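You operate a simulated robot arm through the tools that you are given. There is no shell and no other tool. Be economical: measure what you need, move in short steps, check, and stop when the job is done.

You run a simulated robot arm. Do the job below in one go: nothing can be reset, and whatever is moved stays where it is left.

## Task
Soak the lentils: tip the box into the orange handled bowl, add the jug's water and cover.
Fine: lentils box and tall jug go back; use the orange lid.

Only the result counts: the job must be done as asked and must still hold three seconds after the hand-in. Knocking over, shifting, dropping, spilling or breaking anything else fails it. Lids that push on must go on centred and level and be pressed home; caps that screw on are set level and turned clockwise until they are tight.

## Robot
A 7-joint arm with a two-finger parallel gripper, fixed in place. Base frame: the origin is at the foot of the arm, x ahead of it, y to its left, z up. Units: m, rad, N and s.
Its first joint turns from -2.897 to 2.897 rad. Payload 1.57 kg.
Tool frame: the origin (TCP) lies between the finger pads and is the grasp point; the fingertips stand 0.03 m ahead of it; z points along the fingers, y is the line along which they close. Largest opening 0.11 m; finger width 0.024, thickness 0.012; the body of the gripper, 0.048 by 0.112 m, starts 0.078 m behind the TCP.
Orientation is that of the tool frame in the base frame, as a unit quaternion [x, y, z, w]. With the fingers straight down and closing along the base's y, the tool's x points along the base's -x, its y along +y and its z along -z.

## Interface
- The arm moves only by the tool nudge_tool. Its argument "moves" is a list of rows, each a list of 7 numbers: the turn, a rotation vector about the tool's x, y, z in units of 90 degrees (1.0 is 90 degrees), then the shift along the tool's x, y, z in units of 150 mm (1.0 is 150 mm), then the finger opening in m, from 0 to 0.11. In form: [[ax, ay, az, tx, ty, tz, gripper], ...]. A call has 1 to 20 rows; each row is the pose to reach, as a shift and turn from the pose commanded when the call began, along the tool's axes at that moment. A call with a number of a shift or a turn outside -1 to 1 is refused whole. Each row takes 0.2 s and may step no farther than 0.05 m and 0.15 rad from the row before; otherwise, or with a gripper value out of range, the whole call is refused. Where a pose cannot be reached the arm comes as near as it can. A force on the tool above 40 N (or 10 N above the force at the start of the call, whichever is more), or a blocked arm, ends the call early, and 0.2 s more pass. The fingers move at their own pace (about 0.045 m/s each) and stop on an object; they squeeze with about 35 N. The grip force told is the motor's: it shows also when the fingers shut on nothing. Time passes only in rows, and 0.2 s behind the last, so rows that repeat a pose let the fingers close. The reply holds the time, the measured pose of the TCP, the force on the tool along the base axes, the opening and the grip force, in the units named above and with some noise.
- Cameras (640 x 400 px; columns grow to the right, rows downward): "scene" is fixed at [0.058, 0.5192, 1.3694]; the picture's right is [-0.12, -0.99, 0.00], its down [-0.80, 0.10, -0.59] and it looks along [0.58, -0.07, -0.81] (base axes); focal length 214 px, centre (320, 200). "wrist" rides on the gripper at [-0.036, 0, -0.08] in the tool frame; the picture's right is [0.00, -1.00, 0.00], its down [0.97, 0.00, -0.24] and it looks along [0.24, 0.00, 0.97] (tool axes); focal length 218 px, centre (320, 200). There is no depth. A picture from a camera that has moved, and an enlarged one, comes with that camera's place and axes in the base frame and with its lens. The place of the scene camera against the robot may be out by one fixed shift of up to 0.025 m in any direction.
- grab_frame(camera): a new picture of that camera. The clock stands still meanwhile.
- raise_lower(by): slides the trunk up (or, below 0, down) by that many m; the arm rides with it, the base frame stays. It gives what a move gives, with no picture.
- inspect(camera, box): a new picture of the part [left, top, right, bottom] of that camera's present view, enlarged. The clock stands still meanwhile.
- close_job(): hands the job in; it is judged then, once.

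Go step by step. Nothing tells you positions but the pictures and the camera data: compare them with the known pose of the tool, close in by small moves and look again before you grip or let go. The budget is 120 turns and 84 pictures, counting those below and the enlarged ones. Unless the task says otherwise, let go and move clear before handing in, and close with one line.

The tools are called after "Call:" as a command line: name --pt "numbers of a row" for each row, then --argument value for the rest, lists and objects as JSON in quotes. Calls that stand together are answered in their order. nudge_tool: Moves the arm, as the interface text tells. Its arguments: {"type":"object","properties":{"moves":{"type":"array"}},"required":["moves"]} The other tools are called the same way: raise_lower (by) slides the trunk up or down; grab_frame (camera) takes a picture; inspect (camera, box) takes an enlarged picture of a part of a camera's view; close_job () hands the job in.

At the start:

```text
t: 0.0
eef_pos: [0.3833, 0.3342, 1.1785]
ee_rot: [0.0, 1.0, 0.0, 0.0]
ft_force: [0.6, -0.3, -0.5]
finger_gap: 0.1102
grip_force: 0.0
trunk travel left (down, up): [-0.498, 0.092]
```

scene: 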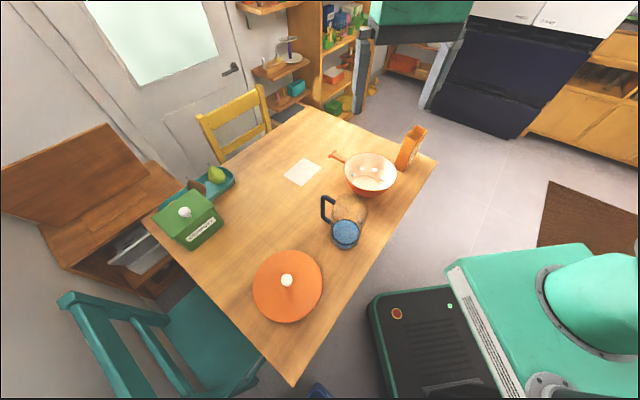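
wrist: 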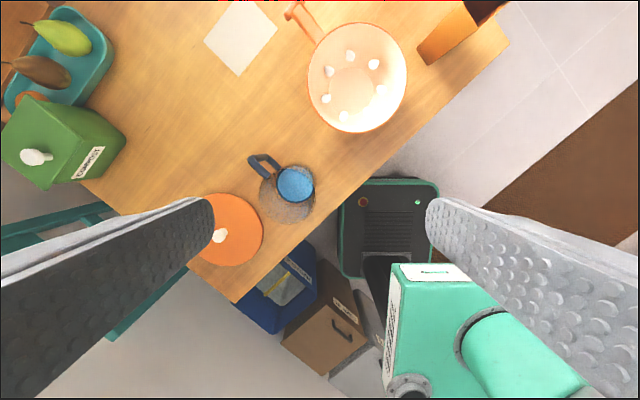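

I see a table with the orange handled bowl, lentils box, jug, and orange lid. Comparing the two views, the table top seems to be nearer z≈0.75 than 0.29, so I'll look closer before moving.

Call:
inspect --camera "scene" --box '[300, 110, 460, 260]'

Call:
inspect --camera "wrist" --box '[180, 0, 520, 280]'

Call:
inspect --camera "scene" --box '[140, 150, 340, 330]'

```text
2.67 times, centred on (380, 185) of scene
camera zoom: at [0.058, 0.5192, 1.3694], right [-0.12, -0.99, 0.0], down [-0.8, 0.1, -0.59], along [0.58, -0.07, -0.81], focal length 572 px, centre (160, 240)
```

zoom: 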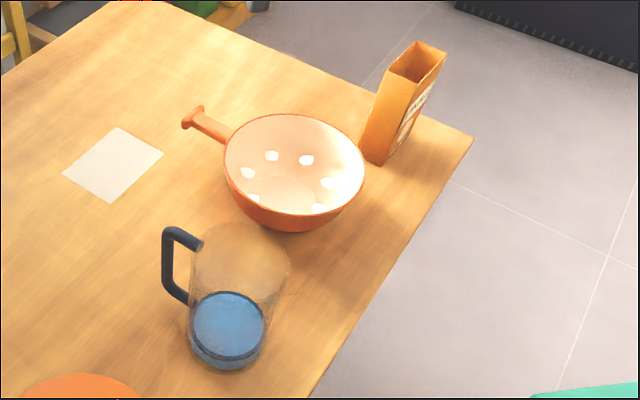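

```text
1.43 times, centred on (350, 140) of wrist
camera zoom: at [0.4185, 0.333, 1.2579], right [0.0, -1.0, 0.0], down [-0.97, 0.0, 0.24], along [-0.24, 0.0, -0.97], focal length 312 px, centre (277, 286)
```

zoom: 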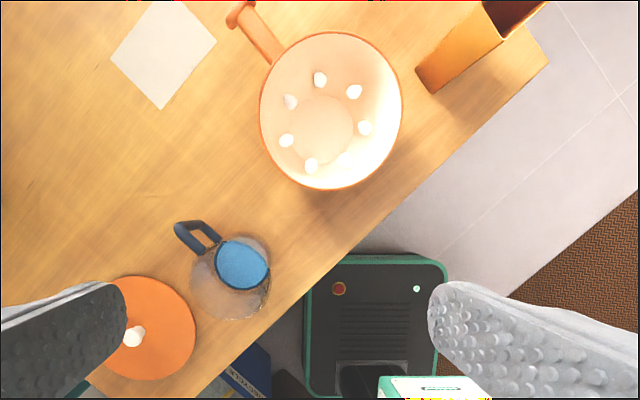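

```text
2.22 times, centred on (240, 240) of scene
camera zoom: at [0.058, 0.5192, 1.3694], right [-0.12, -0.99, 0.0], down [-0.8, 0.1, -0.59], along [0.58, -0.07, -0.81], focal length 477 px, centre (498, 111)
```

zoom: 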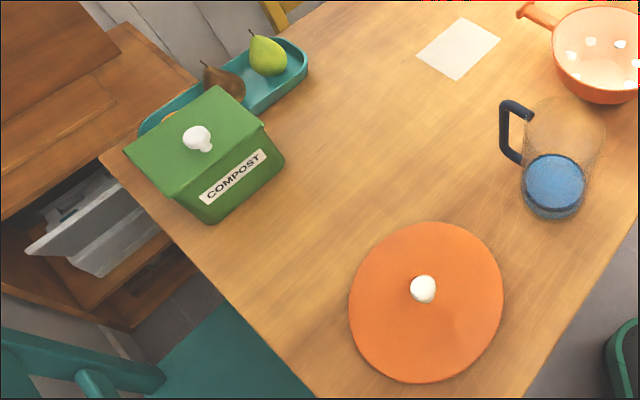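

The table top triangulates to about z≈0.75. I'll lower the trunk modestly, still well clear, and compare the pictures to see how the height behaves.

Call:
raise_lower --by -0.1

Call:
grab_frame --camera "wrist"

Call:
grab_frame --camera "scene"

```text
t: 1.3
eef_pos: [0.3823, 0.3342, 1.0782]
ee_rot: [0.0, 1.0, 0.0, -0.001]
ft_force: [-0.3, -0.6, 0.0]
finger_gap: 0.1102
grip_force: 0.1
trunk travel left (down, up): [-0.398, 0.192]
```

```text
78 pictures are left
camera wrist: at [0.4185, 0.3329, 1.1581], right [0.0, -1.0, 0.0], down [-0.97, 0.0, 0.24], along [-0.24, 0.0, -0.97], focal length 218 px, centre (320, 200)
```

wrist: 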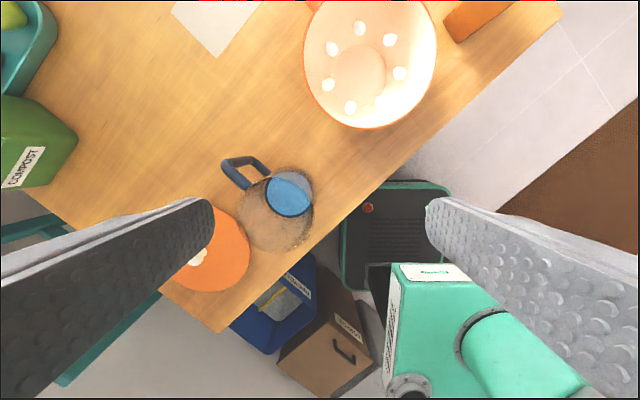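

```text
77 pictures are left
```

scene: 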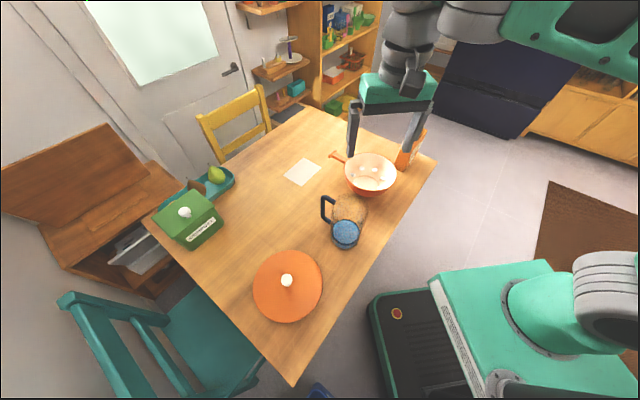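

The base frame stays put and the arm foot rides with the trunk; the table is at roughly z≈0.74. Next I'll move the tool out over the bowl to check reach and get a closer view of bowl, box and jug.

Call:
nudge_tool --pt "0 0 0 -0.26 -0.11 0 0.11" --pt "0 0 0 -0.53 -0.22 0 0.11" --pt "0 0 0 -0.8 -0.33 0 0.11" --pt "0 0 0 -1.0 -0.43 0 0.11"

Call:
grab_frame --camera "wrist"

```text
t: 2.3
eef_pos: [0.533, 0.2703, 1.0759]
ee_rot: [-0.001, 1.0, 0.0, 0.0]
ft_force: [0.1, 0.4, 0.5]
finger_gap: 0.1099
grip_force: 0.2
trunk travel left (down, up): [-0.398, 0.192]
```

```text
76 pictures are left
camera wrist: at [0.5693, 0.2684, 1.1556], right [0.0, -1.0, 0.0], down [-0.97, 0.0, 0.24], along [-0.24, 0.0, -0.97], focal length 218 px, centre (320, 200)
```

wrist: 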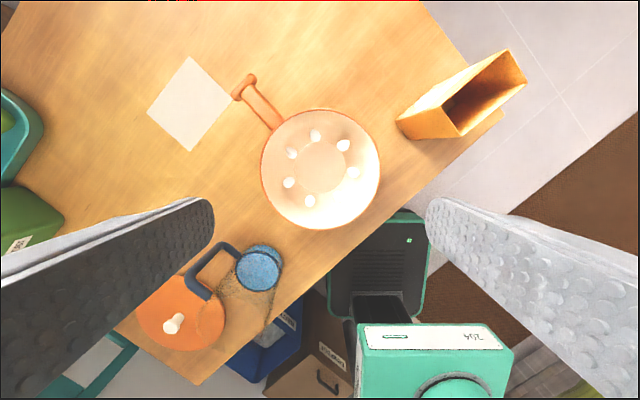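

The arm reaches the bowl (about (0.535, 0.27)), with the table near z≈0.75. I'll enlarge the box and jug areas to get their exact shape and orientation.

Call:
inspect --camera "wrist" --box '[380, 30, 540, 150]'

Call:
inspect --camera "wrist" --box '[130, 220, 310, 360]'

Call:
inspect --camera "wrist" --box '[220, 60, 400, 240]'

```text
3.33 times, centred on (460, 90) of wrist
camera zoom: at [0.5693, 0.2684, 1.1556], right [0.0, -1.0, 0.0], down [-0.97, 0.0, 0.24], along [-0.24, 0.0, -0.97], focal length 728 px, centre (-147, 567)
```

zoom: 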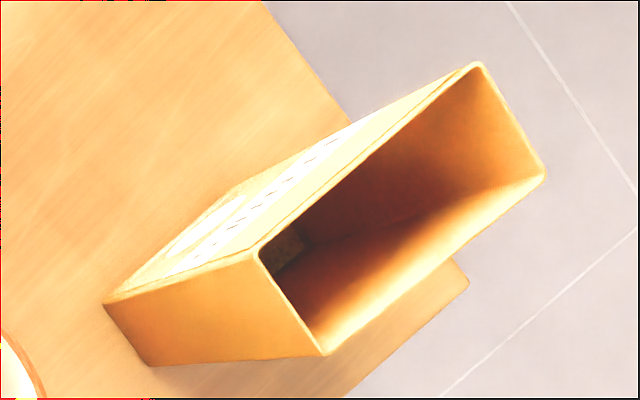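

```text
2.86 times, centred on (220, 290) of wrist
camera zoom: at [0.5693, 0.2684, 1.1556], right [0.0, -1.0, 0.0], down [-0.97, 0.0, 0.24], along [-0.24, 0.0, -0.97], focal length 624 px, centre (606, -57)
```

zoom: 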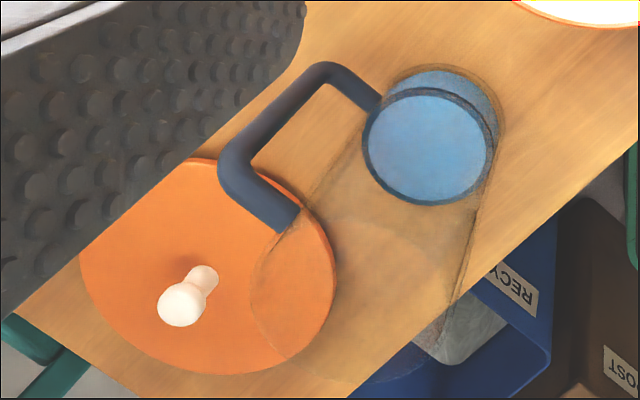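

```text
2.22 times, centred on (310, 150) of wrist
camera zoom: at [0.5693, 0.2684, 1.1556], right [0.0, -1.0, 0.0], down [-0.97, 0.0, 0.24], along [-0.24, 0.0, -0.97], focal length 485 px, centre (342, 311)
```

zoom: 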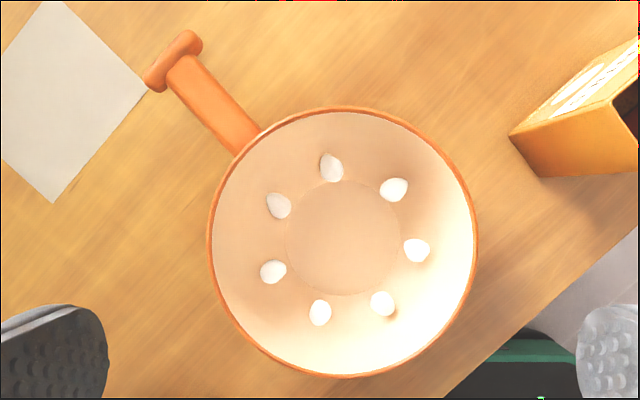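

The box is about 0.042 × 0.084 × 0.15 m, centred near (0.624, 0.091), long side pointing at the bowl. I'll grip it from the front-right with a level tool so a roll of the wrist pours it into the bowl; first I yaw and move over, then pitch the tool level.

Call:
nudge_tool --pt "0 0 -0.09 0 -0.2 0 0.11" --pt "0 0 -0.18 0 -0.4 0 0.11" --pt "0 0 -0.27 0 -0.6 0 0.11" --pt "0 0 -0.36 0 -0.8 0 0.11" --pt "0 0 -0.45 0 -1.0 0 0.11"

Call:
nudge_tool --pt "0 -0.09 0 0.04 -0.05 0 0.11" --pt "0 -0.18 0 0.08 -0.1 0 0.11" --pt "0 -0.27 0 0.12 -0.15 0 0.11" --pt "0 -0.36 0 0.16 -0.2 0 0.11" --pt "0 -0.45 0 0.2 -0.25 0 0.11" --pt "0 -0.54 0 0.24 -0.3 0 0.11" --pt "0 -0.63 0 0.28 -0.35 0 0.11" --pt "0 -0.72 0 0.33 -0.4 0 0.11" --pt "0 -0.81 0 0.38 -0.44 0 0.11" --pt "0 -0.9 0 0.42 -0.49 0 0.11" --pt "0 -0.95 0 0.464 -0.542 0 0.11" --pt "0 -1.0 0 0.464 -0.542 0 0.11"

Call:
grab_frame --camera "wrist"

Call:
grab_frame --camera "scene"

```text
t: 3.5
eef_pos: [0.5301, 0.1181, 1.0803]
ee_rot: [-0.347, 0.938, 0.0, 0.001]
ft_force: [0.5, -0.1, 0.4]
finger_gap: 0.11
grip_force: 0.1
trunk travel left (down, up): [-0.398, 0.192]
```

```text
t: 6.1
eef_pos: [0.5347, 0.0124, 1.0762]
ee_rot: [-0.244, 0.663, 0.244, 0.664]
ft_force: [-0.9, 0.0, 0.0]
finger_gap: 0.11
grip_force: 0.1
trunk travel left (down, up): [-0.398, 0.192]
```

```text
72 pictures are left
camera wrist: at [0.472, -0.0413, 1.1136], right [0.65, -0.76, 0.0], down [-0.18, -0.16, -0.97], along [0.74, 0.63, -0.24], focal length 218 px, centre (320, 200)
```

wrist: 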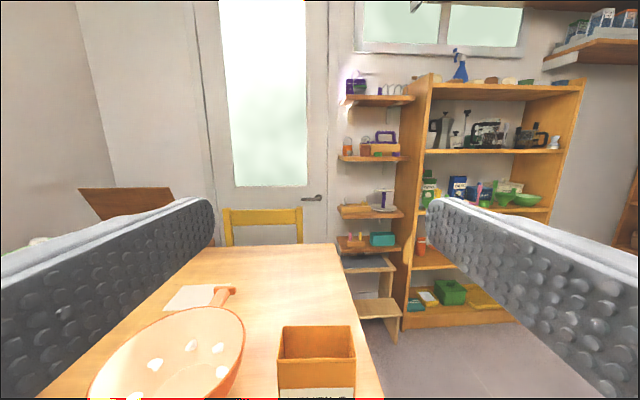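

```text
71 pictures are left
```

scene: 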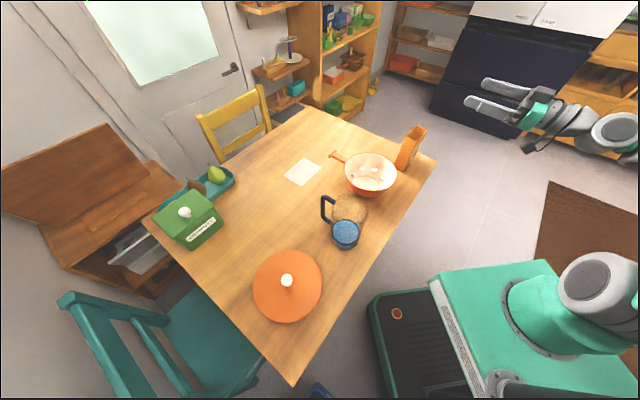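

The tool is level and lined up with the box (laterally within about 3 mm, 0.12 m ahead). Now I lower the trunk to mid-box height.

Call:
raise_lower --by -0.243

Call:
grab_frame --camera "wrist"

Call:
grab_frame --camera "scene"

```text
t: 8.7
eef_pos: [0.5335, 0.0121, 0.8337]
ee_rot: [-0.245, 0.664, 0.245, 0.663]
ft_force: [-0.6, -0.1, 0.2]
finger_gap: 0.1099
grip_force: 0.2
trunk travel left (down, up): [-0.155, 0.435]
```

```text
70 pictures are left
camera wrist: at [0.4723, -0.0413, 0.8705], right [0.65, -0.76, 0.0], down [-0.18, -0.16, -0.97], along [0.74, 0.63, -0.24], focal length 218 px, centre (320, 200)
```

wrist: 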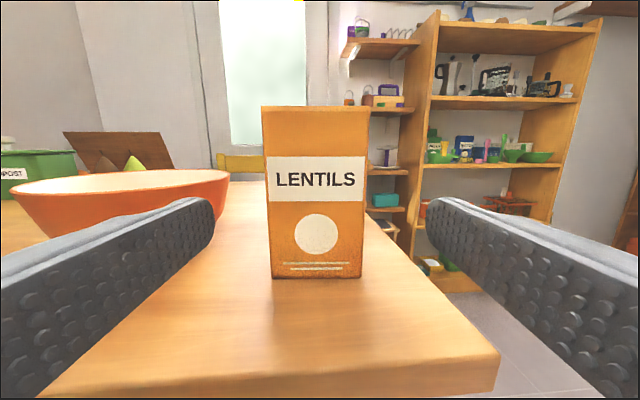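

```text
69 pictures are left
```

scene: 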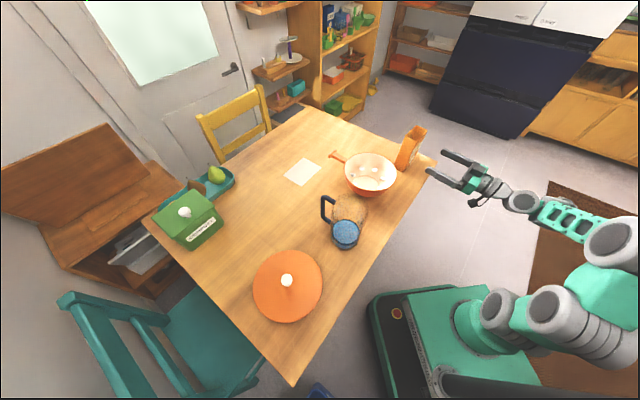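

The box stands square ahead, table at z≈0.751, box top ≈0.90. I advance to put the pads around its middle, then close.

Call:
nudge_tool --pt "0 0 0 0 0.02 0.2 0.11" --pt "0 0 0 0 0.02 0.4 0.11" --pt "0 0 0 0 0.02 0.6 0.11" --pt "0 0 0 0 0.02 0.79 0.11" --pt "0 0 0 0 0.02 0.79 0.11"

Call:
grab_frame --camera "wrist"

```text
t: 9.8
eef_pos: [0.6224, 0.0907, 0.8334]
ee_rot: [-0.246, 0.663, 0.245, 0.663]
ft_force: [0.6, -0.2, 0.2]
finger_gap: 0.1099
grip_force: 0.1
trunk travel left (down, up): [-0.155, 0.435]
```

```text
68 pictures are left
camera wrist: at [0.5608, 0.0385, 0.87], right [0.65, -0.76, 0.0], down [-0.18, -0.16, -0.97], along [0.74, 0.63, -0.24], focal length 218 px, centre (320, 200)
```

wrist: 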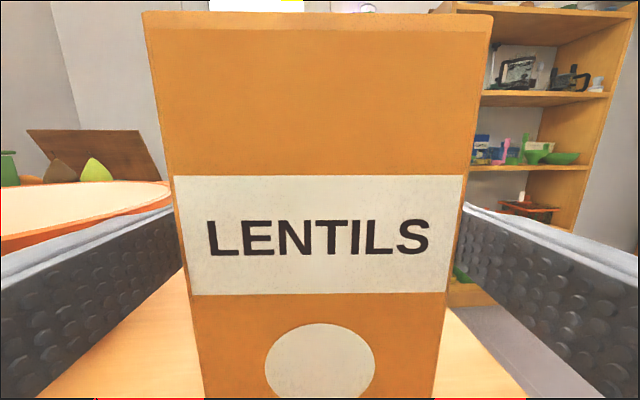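

The box is centred between the fingers. Closing now.

Call:
nudge_tool --pt "0 0 0 0 0 0 0.06" --pt "0 0 0 0 0 0 0.06" --pt "0 0 0 0 0 0 0.06" --pt "0 0 0 0 0 0 0.06"

Call:
nudge_tool --pt "0 0 0 -0.1 0 0 0.06" --pt "0 0 0 -0.3 0 0 0.06" --pt "0 0 0 -0.55 0 0 0.06" --pt "0 0 0 -0.8 0 0 0.06" --pt "0 0 0 -1.0 0 0 0.06"

Call:
grab_frame --camera "wrist"

Call:
grab_frame --camera "scene"

```text
t: 10.8
eef_pos: [0.6216, 0.0916, 0.8333]
ee_rot: [-0.244, 0.663, 0.245, 0.664]
ft_force: [0.5, 0.0, 0.1]
finger_gap: 0.0842
grip_force: 34.9
trunk travel left (down, up): [-0.155, 0.435]
```

```text
t: 12.1
eef_pos: [0.6213, 0.0895, 0.9849]
ee_rot: [-0.244, 0.664, 0.245, 0.663]
ft_force: [-0.5, 0.6, -1.5]
finger_gap: 0.0839
grip_force: 34.8
trunk travel left (down, up): [-0.155, 0.435]
```

```text
67 pictures are left
camera wrist: at [0.56, 0.0365, 1.021], right [0.65, -0.76, 0.0], down [-0.18, -0.16, -0.97], along [0.74, 0.63, -0.24], focal length 218 px, centre (320, 200)
```

wrist: 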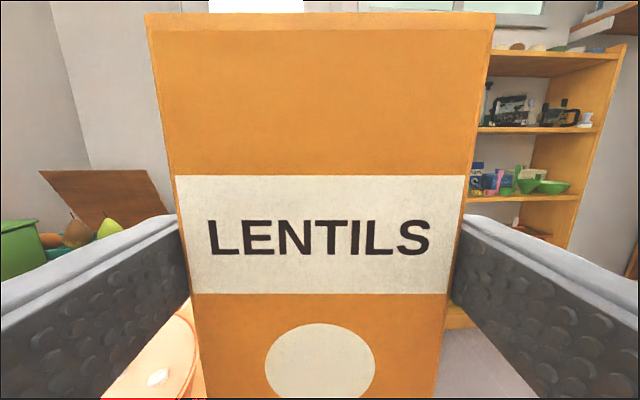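

```text
66 pictures are left
```

scene: 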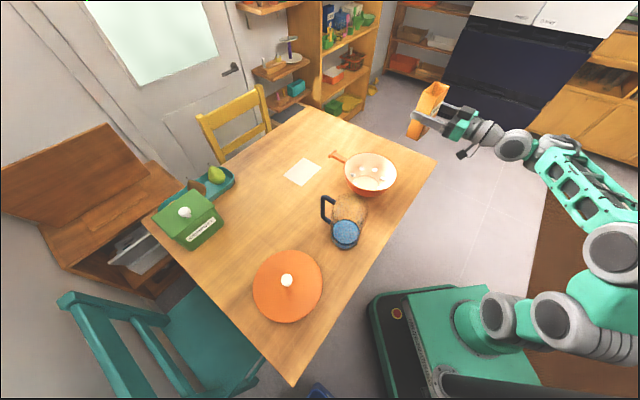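

Box held (34.8 N) and lifted clean. Bowl rim is at about z≈0.833; I carry the box over so its lip will be above the bowl's centre when rolled.

Call:
nudge_tool --pt "0 0 0 0 0.17 0.07 0.06" --pt "0 0 0 0 0.34 0.13 0.06" --pt "0 0 0 0 0.51 0.2 0.06" --pt "0 0 0 0 0.68 0.27 0.06" --pt "0 0 0 0 0.839 0.329 0.06"

Call:
nudge_tool --pt "0 0 -0.09 0 0 0 0.06" --pt "0 0 -0.18 0 0 0 0.06" --pt "0 0 -0.27 0 0 0 0.06" --pt "0 0 -0.36 0 0 0 0.06" --pt "0 0 -0.4 0 0 0 0.06"

Call:
grab_frame --camera "scene"

Call:
grab_frame --camera "wrist"

```text
t: 13.2
eef_pos: [0.5767, 0.2191, 0.9842]
ee_rot: [-0.245, 0.664, 0.245, 0.663]
ft_force: [0.1, 0.3, -1.2]
finger_gap: 0.0843
grip_force: 35.3
trunk travel left (down, up): [-0.155, 0.435]
```

```text
t: 14.4
eef_pos: [0.5781, 0.2196, 0.985]
ee_rot: [-0.439, 0.555, 0.027, 0.706]
ft_force: [0.5, 0.0, -2.4]
finger_gap: 0.084
grip_force: 35.4
trunk travel left (down, up): [-0.155, 0.435]
```

```text
65 pictures are left
```

scene: 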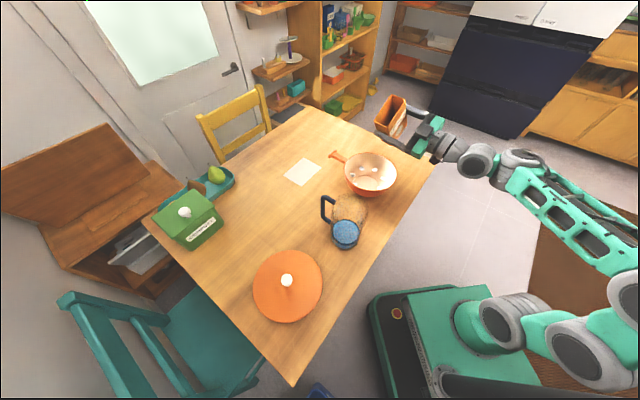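

```text
64 pictures are left
camera wrist: at [0.5026, 0.1819, 1.0137], right [0.52, -0.61, 0.59], down [0.19, -0.59, -0.78], along [0.83, 0.52, -0.19], focal length 218 px, centre (320, 200)
```

wrist: 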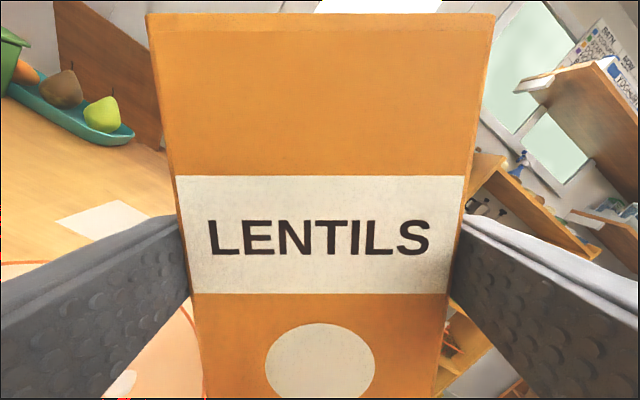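

The roll goes the right way, toward the bowl. I continue rolling in steps, dropping slightly toward the bowl.

Call:
nudge_tool --pt "0 0 -0.09 0.05 0.04 0 0.06" --pt "0 0 -0.18 0.1 0.075 0 0.06" --pt "0 0 -0.27 0.108 0.079 0 0.06" --pt "0 0 -0.36 0.108 0.079 0 0.06" --pt "0 0 -0.45 0.108 0.079 0 0.06" --pt "0 0 -0.54 0.108 0.079 0 0.06" --pt "0 0 -0.6 0.108 0.079 0 0.06"

Call:
grab_frame --camera "scene"

Call:
grab_frame --camera "wrist"

```text
t: 16.1
eef_pos: [0.5779, 0.2185, 0.9643]
ee_rot: [0.643, -0.295, 0.297, -0.642]
ft_force: [-0.4, 0.2, 0.0]
finger_gap: 0.0886
grip_force: 23.3
trunk travel left (down, up): [-0.155, 0.435]
```

```text
63 pictures are left
```

scene: 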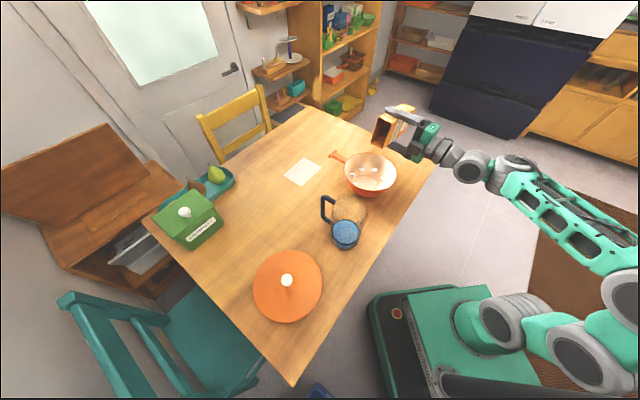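

```text
62 pictures are left
camera wrist: at [0.4932, 0.1929, 0.9643], right [0.0, 0.0, 1.0], down [0.45, -0.89, 0.0], along [0.89, 0.45, 0.0], focal length 218 px, centre (320, 200)
```

wrist: 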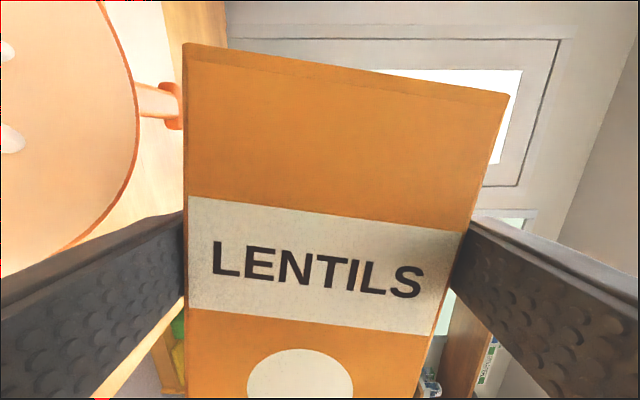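

The box has twisted a few degrees in the grip during the roll. I'll look closely before moving on.

Call:
inspect --camera "scene" --box '[320, 90, 460, 210]'

Call:
inspect --camera "wrist" --box '[0, 0, 240, 300]'

```text
3.33 times, centred on (390, 150) of scene
camera zoom: at [0.058, 0.5192, 1.3694], right [-0.12, -0.99, 0.0], down [-0.8, 0.1, -0.59], along [0.58, -0.07, -0.81], focal length 715 px, centre (87, 367)
```

zoom: 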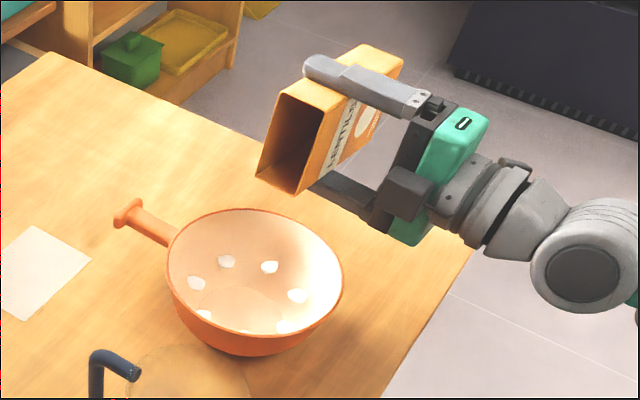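

```text
1.33 times, centred on (120, 150) of wrist
camera zoom: at [0.4932, 0.1929, 0.9643], right [0.0, 0.0, 1.0], down [0.45, -0.89, 0.0], along [0.89, 0.45, 0.0], focal length 291 px, centre (587, 267)
```

zoom: 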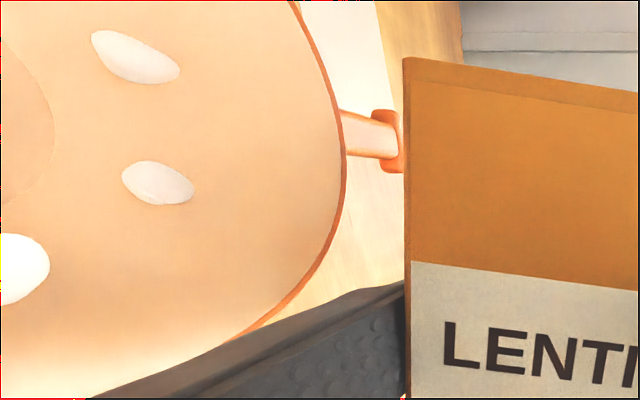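

The bowl is still empty and the box lip is above it. I hold still with a tighter finger command to see whether the grip settles.

Call:
nudge_tool --pt "0 0 0 0 0 0 0.0" --pt "0 0 0 0 0 0 0.0" --pt "0 0 0 0 0 0 0.0"

Call:
grab_frame --camera "wrist"

```text
t: 16.9
eef_pos: [0.5772, 0.2177, 0.9643]
ee_rot: [-0.642, 0.296, -0.296, 0.643]
ft_force: [0.0, -0.5, -1.4]
finger_gap: 0.0886
grip_force: 34.9
trunk travel left (down, up): [-0.155, 0.435]
```

```text
59 pictures are left
camera wrist: at [0.4932, 0.1929, 0.9644], right [0.0, 0.0, 1.0], down [0.45, -0.89, 0.0], along [0.89, 0.45, 0.0], focal length 218 px, centre (320, 200)
```

wrist: 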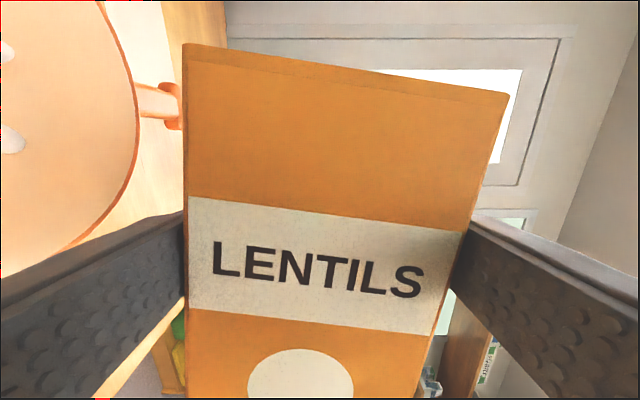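

The grip is firm again, with the box about 8° lagging; I can compensate for that later. I continue the roll gently to empty it.

Call:
nudge_tool --pt "0 0 -0.05 0 0 0 0.0" --pt "0 0 -0.1 0 0 0 0.0" --pt "0 0 -0.15 0 0 0 0.0" --pt "0 0 -0.2 0 0 0 0.0" --pt "0 0 -0.25 0 0 0 0.0" --pt "0 0 -0.3 0 0 0 0.0"

Call:
grab_frame --camera "wrist"

Call:
inspect --camera "scene" --box '[320, 90, 460, 210]'

```text
t: 18.2
eef_pos: [0.5788, 0.2192, 0.9647]
ee_rot: [0.694, -0.137, 0.438, -0.555]
ft_force: [0.1, 0.3, 0.4]
finger_gap: 0.0879
grip_force: 34.9
trunk travel left (down, up): [-0.155, 0.435]
```

```text
58 pictures are left
camera wrist: at [0.4962, 0.1899, 0.9483], right [-0.3, 0.35, 0.89], down [0.38, -0.81, 0.44], along [0.88, 0.47, 0.11], focal length 218 px, centre (320, 200)
```

wrist: 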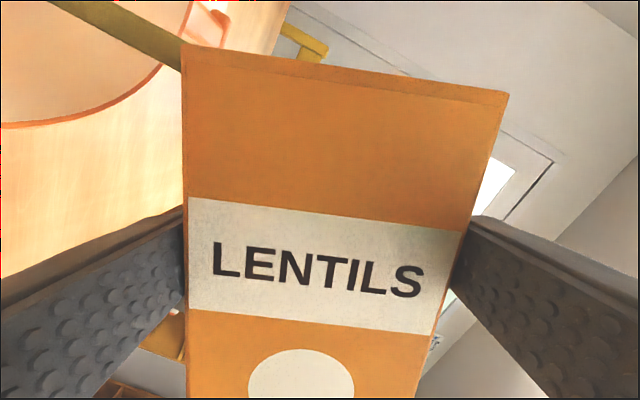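

```text
3.33 times, centred on (390, 150) of scene
camera zoom: at [0.058, 0.5192, 1.3694], right [-0.12, -0.99, 0.0], down [-0.8, 0.1, -0.59], along [0.58, -0.07, -0.81], focal length 715 px, centre (87, 367)
```

zoom: 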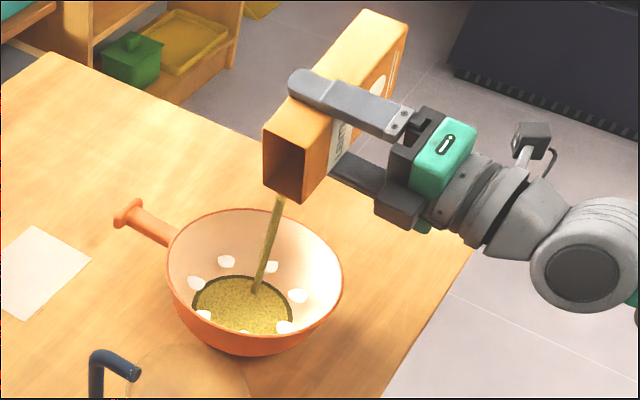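

Lentils are streaming into the middle of the bowl. I tilt a bit further and hold to empty it.

Call:
nudge_tool --pt "0 0 0 0 0 0 0.0" --pt "0 0 0 0 0 0 0.0" --pt "0 0 -0.06 0 0 0 0.0" --pt "0 0 -0.12 0 0 0 0.0" --pt "0 0 -0.18 0 0 0 0.0" --pt "0 0 -0.22 0 0 0 0.0" --pt "0 0 -0.22 0 0 0 0.0" --pt "0 0 -0.22 0 0 0 0.0" --pt "0 0 -0.22 0 0 0 0.0" --pt "0 0 -0.22 0 0 0 0.0"

Call:
inspect --camera "scene" --box '[320, 90, 460, 210]'

```text
t: 20.4
eef_pos: [0.578, 0.2192, 0.9632]
ee_rot: [0.707, -0.017, 0.528, -0.471]
ft_force: [-0.4, 0.0, -0.5]
finger_gap: 0.0874
grip_force: 34.9
trunk travel left (down, up): [-0.155, 0.435]
```

```text
3.33 times, centred on (390, 150) of scene
camera zoom: at [0.058, 0.5192, 1.3694], right [-0.12, -0.99, 0.0], down [-0.8, 0.1, -0.59], along [0.58, -0.07, -0.81], focal length 715 px, centre (87, 367)
```

zoom: 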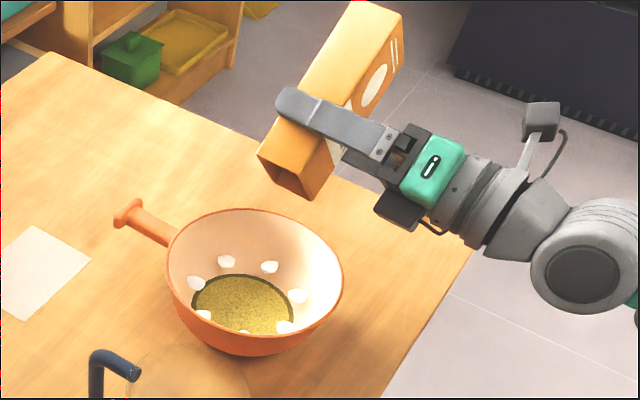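

The stream has ended and the lentils lie in the bowl. I roll the box back upright.

Call:
nudge_tool --pt "0 0 0.09 0 0 0 0.0" --pt "0 0 0.18 0 0 0 0.0" --pt "0 0 0.27 0 0 0 0.0" --pt "0 0 0.36 0 0 0 0.0" --pt "0 0 0.45 0 0 0 0.0" --pt "0 0 0.54 0 0 0 0.0" --pt "0 0 0.63 0 0 0 0.0" --pt "0 0 0.72 0 0 0 0.0" --pt "0 0 0.81 0 0 0 0.0" --pt "0 0 0.9 0 0 0 0.0" --pt "0 0 0.98 0 0 0 0.0"

Call:
nudge_tool --pt "0 0 0.09 0 0 0 0.0" --pt "0 0 0.18 0 0 0 0.0" --pt "0 0 0.27 0 0 0 0.0" --pt "0 0 0.36 0 0 0 0.0" --pt "0 0 0.45 0 0 0 0.0" --pt "0 0 0.54 0 0 0 0.0"

Call:
grab_frame --camera "wrist"

```text
t: 22.9
eef_pos: [0.578, 0.2191, 0.9634]
ee_rot: [-0.495, 0.505, -0.051, 0.706]
ft_force: [0.2, 0.8, -1.3]
finger_gap: 0.0873
grip_force: 35.0
trunk travel left (down, up): [-0.155, 0.435]
```

```text
t: 24.2
eef_pos: [0.5785, 0.2198, 0.9649]
ee_rot: [-0.244, 0.664, 0.245, 0.663]
ft_force: [0.2, -0.1, 0.4]
finger_gap: 0.087
grip_force: 34.9
trunk travel left (down, up): [-0.155, 0.435]
```

```text
55 pictures are left
camera wrist: at [0.5167, 0.166, 1.0006], right [0.65, -0.76, 0.0], down [-0.18, -0.15, -0.97], along [0.74, 0.63, -0.24], focal length 218 px, centre (320, 200)
```

wrist: 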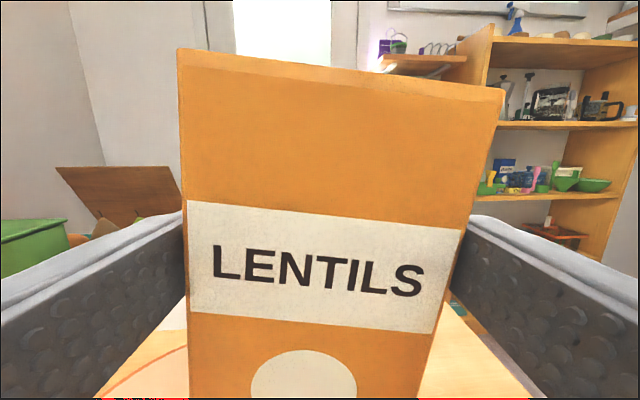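

The box is empty, sits about 6.4° off and 1 cm lower in the grip. I correct the roll, and carry it back over its original spot.

Call:
nudge_tool --pt "0 0 -0.035 -0.133 0 0 0.0" --pt "0 0 -0.071 -0.133 -0.15 -0.06 0.0" --pt "0 0 -0.071 -0.133 -0.3 -0.12 0.0" --pt "0 0 -0.071 -0.133 -0.45 -0.18 0.0" --pt "0 0 -0.071 -0.133 -0.6 -0.24 0.0" --pt "0 0 -0.071 -0.133 -0.72 -0.29 0.0" --pt "0 0 -0.071 -0.133 -0.838 -0.339 0.0"

Call:
grab_frame --camera "wrist"

```text
t: 25.9
eef_pos: [0.6202, 0.0904, 0.9838]
ee_rot: [-0.28, 0.649, 0.207, 0.676]
ft_force: [0.2, 0.5, -0.8]
finger_gap: 0.0873
grip_force: 34.4
trunk travel left (down, up): [-0.155, 0.435]
```

```text
54 pictures are left
camera wrist: at [0.5565, 0.0401, 1.0193], right [0.65, -0.76, 0.11], down [-0.11, -0.24, -0.96], along [0.76, 0.61, -0.24], focal length 218 px, centre (320, 200)
```

wrist: 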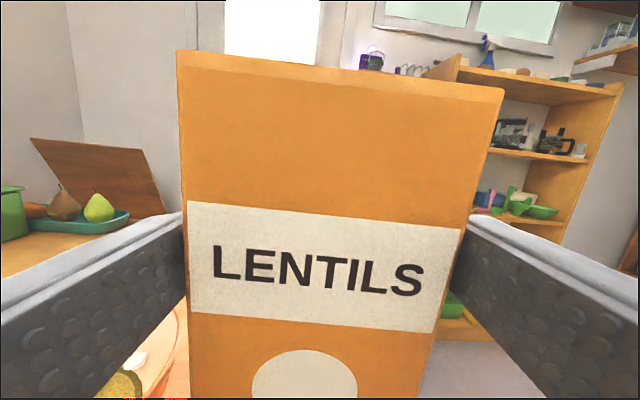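

The box now lines up with the vertical lines behind it. I lower it to just above the table.

Call:
nudge_tool --pt "0 0 0 0.25 0.028 0 0.0" --pt "0 0 0 0.5 0.056 0 0.0" --pt "0 0 0 0.7 0.078 0 0.0" --pt "0 0 0 0.82 0.091 0 0.0" --pt "0 0 0 0.88 0.098 0 0.0"

Call:
grab_frame --camera "scene"

Call:
nudge_tool --pt "0 0 0 0.013 0.0015 0 0.0" --pt "0 0 0 0.027 0.003 0 0.0" --pt "0 0 0 0.034 0.004 0 0.0" --pt "0 0 0 0.04 0.0045 0 0.0"

```text
t: 27.1
eef_pos: [0.6198, 0.0906, 0.8498]
ee_rot: [-0.281, 0.649, 0.208, 0.676]
ft_force: [-0.4, -0.5, -0.2]
finger_gap: 0.0869
grip_force: 35.3
trunk travel left (down, up): [-0.155, 0.435]
```

```text
53 pictures are left
```

scene: 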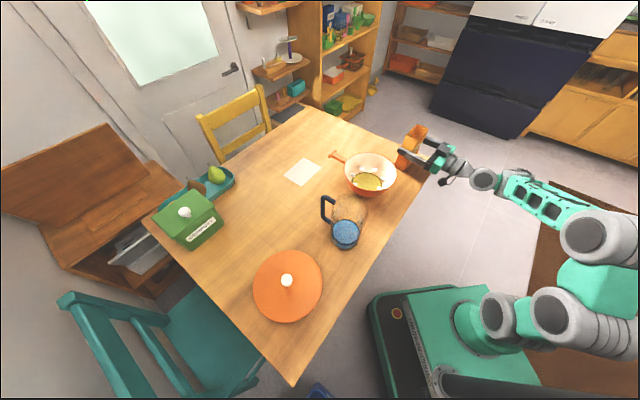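

```text
t: 28.1
eef_pos: [0.6199, 0.0911, 0.8467]
ee_rot: [-0.282, 0.649, 0.207, 0.676]
ft_force: [-0.3, -0.3, -0.7]
finger_gap: 0.0868
grip_force: 35.3
trunk travel left (down, up): [-0.155, 0.435]
```

No clear contact yet. I go on lowering a millimetre or two at a time.

Call:
nudge_tool --pt "0 0 0 0.007 0.001 0 0.0" --pt "0 0 0 0.014 0.0015 0 0.0" --pt "0 0 0 0.014 0.0015 0 0.0"

Call:
inspect --camera "scene" --box '[380, 110, 460, 180]'

```text
t: 28.9
eef_pos: [0.6209, 0.0903, 0.8457]
ee_rot: [-0.283, 0.647, 0.208, 0.677]
ft_force: [-1.8, 0.3, 9.5]
finger_gap: 0.0867
grip_force: 35.0
trunk travel left (down, up): [-0.155, 0.435]
```

```text
5.71 times, centred on (420, 145) of scene
camera zoom: at [0.058, 0.5192, 1.3694], right [-0.12, -0.99, 0.0], down [-0.8, 0.1, -0.59], along [0.58, -0.07, -0.81], focal length 1226 px, centre (-251, 514)
```

zoom: 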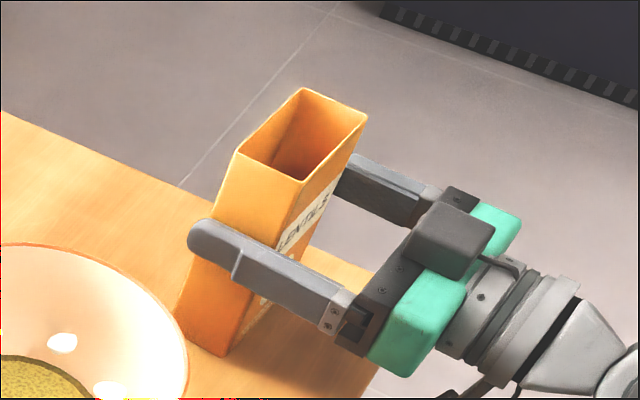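

The box touches down with 9.5 N. I open the fingers and look.

Call:
nudge_tool --pt "0 0 0 0 0 0 0.088" --pt "0 0 0 0 0 0 0.095" --pt "0 0 0 0 0 0 0.11" --pt "0 0 0 0 0 0 0.11"

Call:
grab_frame --camera "wrist"

```text
t: 29.9
eef_pos: [0.6211, 0.091, 0.8434]
ee_rot: [-0.281, 0.649, 0.207, 0.676]
ft_force: [-0.7, 0.2, -0.3]
finger_gap: 0.1099
grip_force: 0.1
trunk travel left (down, up): [-0.155, 0.435]
```

```text
51 pictures are left
camera wrist: at [0.557, 0.0402, 0.8796], right [0.65, -0.76, 0.11], down [-0.11, -0.24, -0.96], along [0.76, 0.61, -0.24], focal length 218 px, centre (320, 200)
```

wrist: 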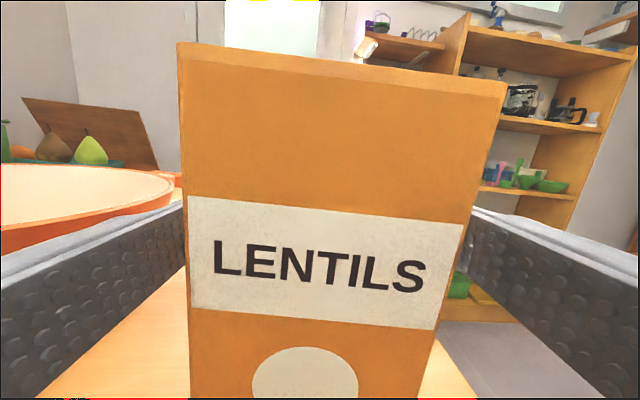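

The box stands free back at its place. I back the hand out and level the wrist.

Call:
nudge_tool --pt "0 0 0 0 0 -0.2 0.11" --pt "0 0 0 0 0 -0.4 0.11" --pt "0 0 0.0 0 0 -0.6 0.11" --pt "0 0 0.035 0 0 -0.8 0.11" --pt "0 0 0.071 0 0 -1.0 0.11"

Call:
grab_frame --camera "wrist"

Call:
inspect --camera "scene" --box '[300, 140, 420, 260]'

```text
t: 31.1
eef_pos: [0.5234, 0.0052, 0.8488]
ee_rot: [-0.247, 0.663, 0.239, 0.665]
ft_force: [0.9, -0.1, 0.1]
finger_gap: 0.1097
grip_force: 0.0
out of reach, approached as far as the arm can: row 5
trunk travel left (down, up): [-0.155, 0.435]
```

```text
50 pictures are left
camera wrist: at [0.4608, -0.0474, 0.8858], right [0.65, -0.76, 0.01], down [-0.18, -0.17, -0.97], along [0.74, 0.62, -0.24], focal length 218 px, centre (320, 200)
```

wrist: 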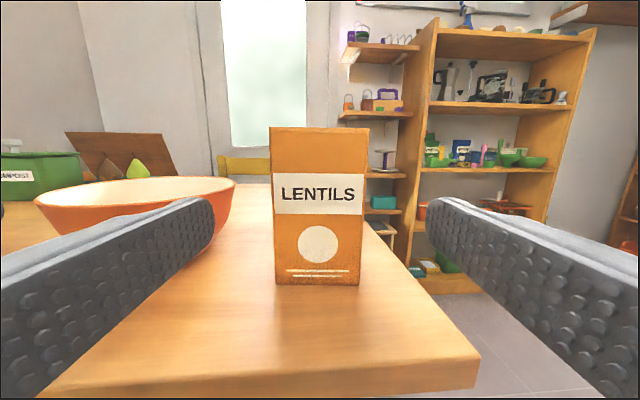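

```text
3.33 times, centred on (360, 200) of scene
camera zoom: at [0.058, 0.5192, 1.3694], right [-0.12, -0.99, 0.0], down [-0.8, 0.1, -0.59], along [0.58, -0.07, -0.81], focal length 715 px, centre (187, 200)
```

zoom: 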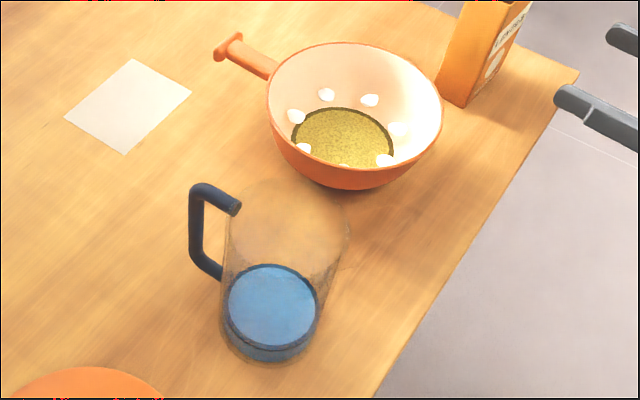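

Box is back upright in place. The jug is a plain cylinder (~0.089 m wide, ~0.17 tall) near (0.335, 0.385) with its handle pointing away from the arm. I raise the trunk so the arm can fold, lowering the tool relative to it.

Call:
raise_lower --by 0.35

Call:
nudge_tool --pt "0 0 0 0.2 0 0 0.11" --pt "0 0 0 0.4 0 0 0.11" --pt "0 0 0 0.6 0 0 0.11" --pt "0 0 0 0.8 0 0 0.11" --pt "0 0 0 1.0 0 0 0.11"

Call:
nudge_tool --pt "-0.06 0 0 0.1 0.16 0.02 0.11" --pt "-0.12 0 0 0.2 0.33 0.04 0.11" --pt "-0.18 0 0 0.3 0.5 0.07 0.11" --pt "-0.24 0 0 0.4 0.66 0.09 0.11" --pt "-0.3 0 0 0.5 0.83 0.11 0.11" --pt "-0.35 0 0 0.6 1.0 0.14 0.11"

```text
t: 34.5
eef_pos: [0.5233, 0.0044, 1.1904]
ee_rot: [-0.241, 0.666, 0.246, 0.662]
ft_force: [0.4, 0.1, -0.1]
finger_gap: 0.1099
grip_force: 0.1
trunk travel left (down, up): [-0.505, 0.085]
```

```text
t: 35.7
eef_pos: [0.5308, 0.0142, 1.0465]
ee_rot: [-0.246, 0.666, 0.239, 0.663]
ft_force: [-0.9, -0.4, -0.5]
finger_gap: 0.11
grip_force: 0.1
out of reach, approached as far as the arm can: row 3, 4, 5
trunk travel left (down, up): [-0.505, 0.085]
```

```text
t: 37.1
eef_pos: [0.4808, 0.2129, 0.9561]
ee_rot: [-0.415, 0.603, 0.383, 0.563]
ft_force: [0.7, 0.4, 0.7]
finger_gap: 0.1099
grip_force: 0.0
out of reach, approached as far as the arm can: row 1, 2, 3, 4, 5, 6
trunk travel left (down, up): [-0.505, 0.085]
```

Folding in that pose hits the arm's limits at about r≈0.52. The jug can instead be straddled from above: I'll bring the level tool over the jug up high, then descend with the trunk. First go up.

Call:
nudge_tool --pt "0 0 0 -0.2 0 0 0.11" --pt "0 0 0 -0.4 0 0 0.11" --pt "0 0 0 -0.6 0 0 0.11" --pt "0 0 0 -0.8 0 0 0.11" --pt "0 0 0 -1.0 0 0 0.11"

```text
t: 38.3
eef_pos: [0.4817, 0.2209, 1.1086]
ee_rot: [-0.414, 0.604, 0.383, 0.564]
ft_force: [0.3, -0.1, 0.9]
finger_gap: 0.11
grip_force: 0.1
trunk travel left (down, up): [-0.505, 0.085]
```

Now above everything, I move over toward the jug while yawing the tool to about 105°.

Call:
nudge_tool --pt "-0.04 -0.01 0 -0.064 0.18 0.09 0.11" --pt "-0.08 -0.02 0 -0.128 0.37 0.18 0.11" --pt "-0.12 -0.03 0 -0.192 0.55 0.27 0.11" --pt "-0.16 -0.04 0 -0.256 0.74 0.36 0.11" --pt "-0.2 -0.045 0 -0.32 0.92 0.445 0.11"

```text
t: 39.5
eef_pos: [0.3752, 0.3401, 1.1484]
ee_rot: [-0.483, 0.519, 0.485, 0.512]
ft_force: [-0.6, 0.4, 0.1]
finger_gap: 0.1099
grip_force: 0.0
out of reach, approached as far as the arm can: row 4, 5
trunk travel left (down, up): [-0.505, 0.085]
```

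Nearly there; continue the yaw and small shift.

Call:
nudge_tool --pt "-0.05 0 0 -0.05 0 0 0.11" --pt "-0.1 0 0 -0.1 0.05 0.05 0.11" --pt "-0.15 0 0 -0.15 0.1 0.1 0.11" --pt "-0.207 0 0 -0.2 0.19 0.19 0.11" --pt "-0.207 0 0 -0.2 0.285 0.283 0.11"

Call:
grab_frame --camera "wrist"

Call:
grab_frame --camera "scene"

```text
t: 40.7
eef_pos: [0.2728, 0.4005, 1.1507]
ee_rot: [-0.538, 0.469, 0.55, 0.433]
ft_force: [-0.5, 1.0, 0.0]
finger_gap: 0.1099
grip_force: 0.2
out of reach, approached as far as the arm can: row 1, 2, 3, 4, 5
trunk travel left (down, up): [-0.505, 0.085]
```

```text
48 pictures are left
camera wrist: at [0.2883, 0.3213, 1.1893], right [0.98, 0.18, -0.05], down [0.0, -0.26, -0.96], along [-0.19, 0.95, -0.26], focal length 218 px, centre (320, 200)
```

wrist: 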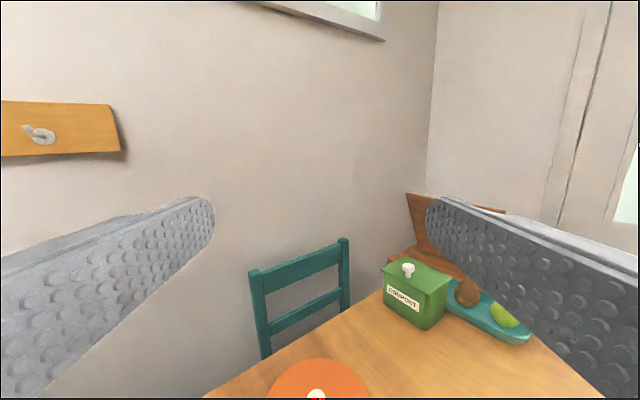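

```text
47 pictures are left
```

scene: 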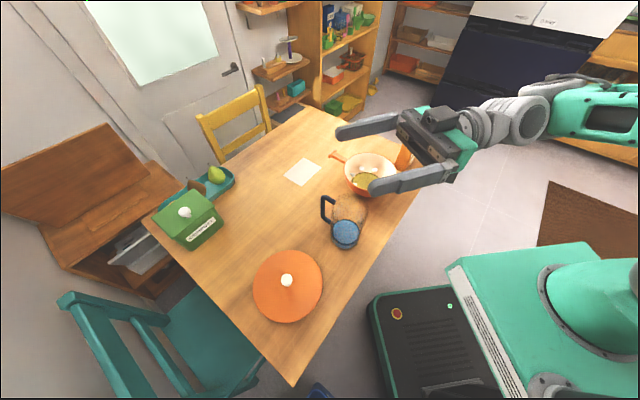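

The tool overshot sideways to (0.273, 0.400) but the pose is reachable; I shift back over the jug and straighten the small roll.

Call:
nudge_tool --pt "-0.01 0 -0.01 -0.005 -0.13 -0.06 0.11" --pt "-0.03 -0.006 -0.02 -0.01 -0.26 -0.12 0.11" --pt "-0.048 -0.012 -0.031 -0.016 -0.387 -0.178 0.11"

```text
t: 41.5
eef_pos: [0.2517, 0.4327, 1.165]
ee_rot: [0.57, -0.418, -0.564, -0.428]
ft_force: [-0.5, 0.0, -0.1]
finger_gap: 0.1097
grip_force: 0.0
out of reach, approached as far as the arm can: row 1, 2, 3
trunk travel left (down, up): [-0.505, 0.085]
```

The limit is the sideways yaw relative to the wrist, not radius. I use a more radial heading (~80°) over the jug.

Call:
nudge_tool --pt "0.07 0 0 0 -0.05 -0.05 0.11" --pt "0.14 0 0 0 -0.15 -0.15 0.11" --pt "0.21 0 0 0 -0.25 -0.26 0.11" --pt "0.294 0 0 0 -0.35 -0.36 0.11" --pt "0.294 0 0 0 -0.443 -0.463 0.11"

Call:
grab_frame --camera "wrist"

Call:
grab_frame --camera "scene"

```text
t: 42.7
eef_pos: [0.3206, 0.3964, 1.1529]
ee_rot: [-0.461, 0.538, 0.465, 0.53]
ft_force: [-0.2, 0.7, -0.2]
finger_gap: 0.11
grip_force: 0.0
trunk travel left (down, up): [-0.505, 0.085]
```

```text
46 pictures are left
camera wrist: at [0.3104, 0.3151, 1.19], right [0.99, -0.14, -0.01], down [-0.05, -0.24, -0.97], along [0.13, 0.96, -0.25], focal length 218 px, centre (320, 200)
```

wrist: 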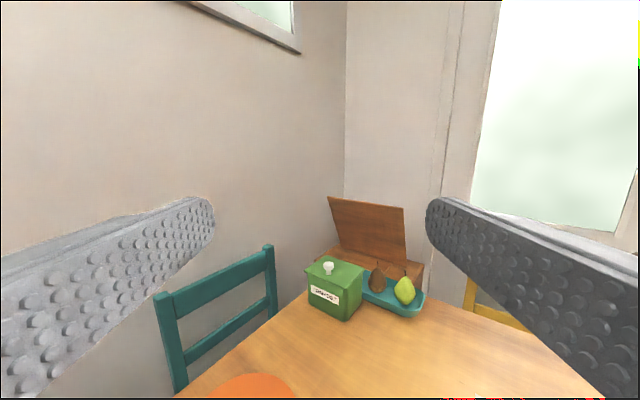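

```text
45 pictures are left
```

scene: 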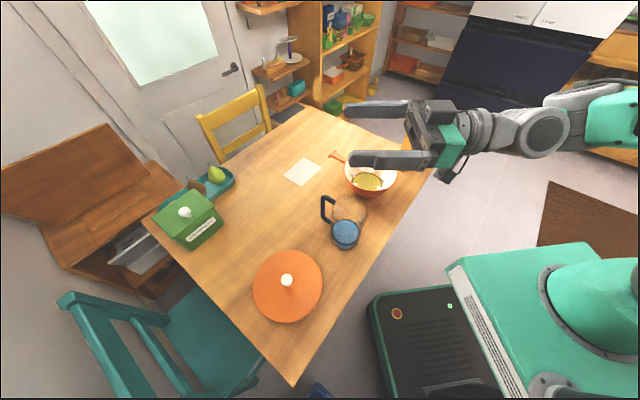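

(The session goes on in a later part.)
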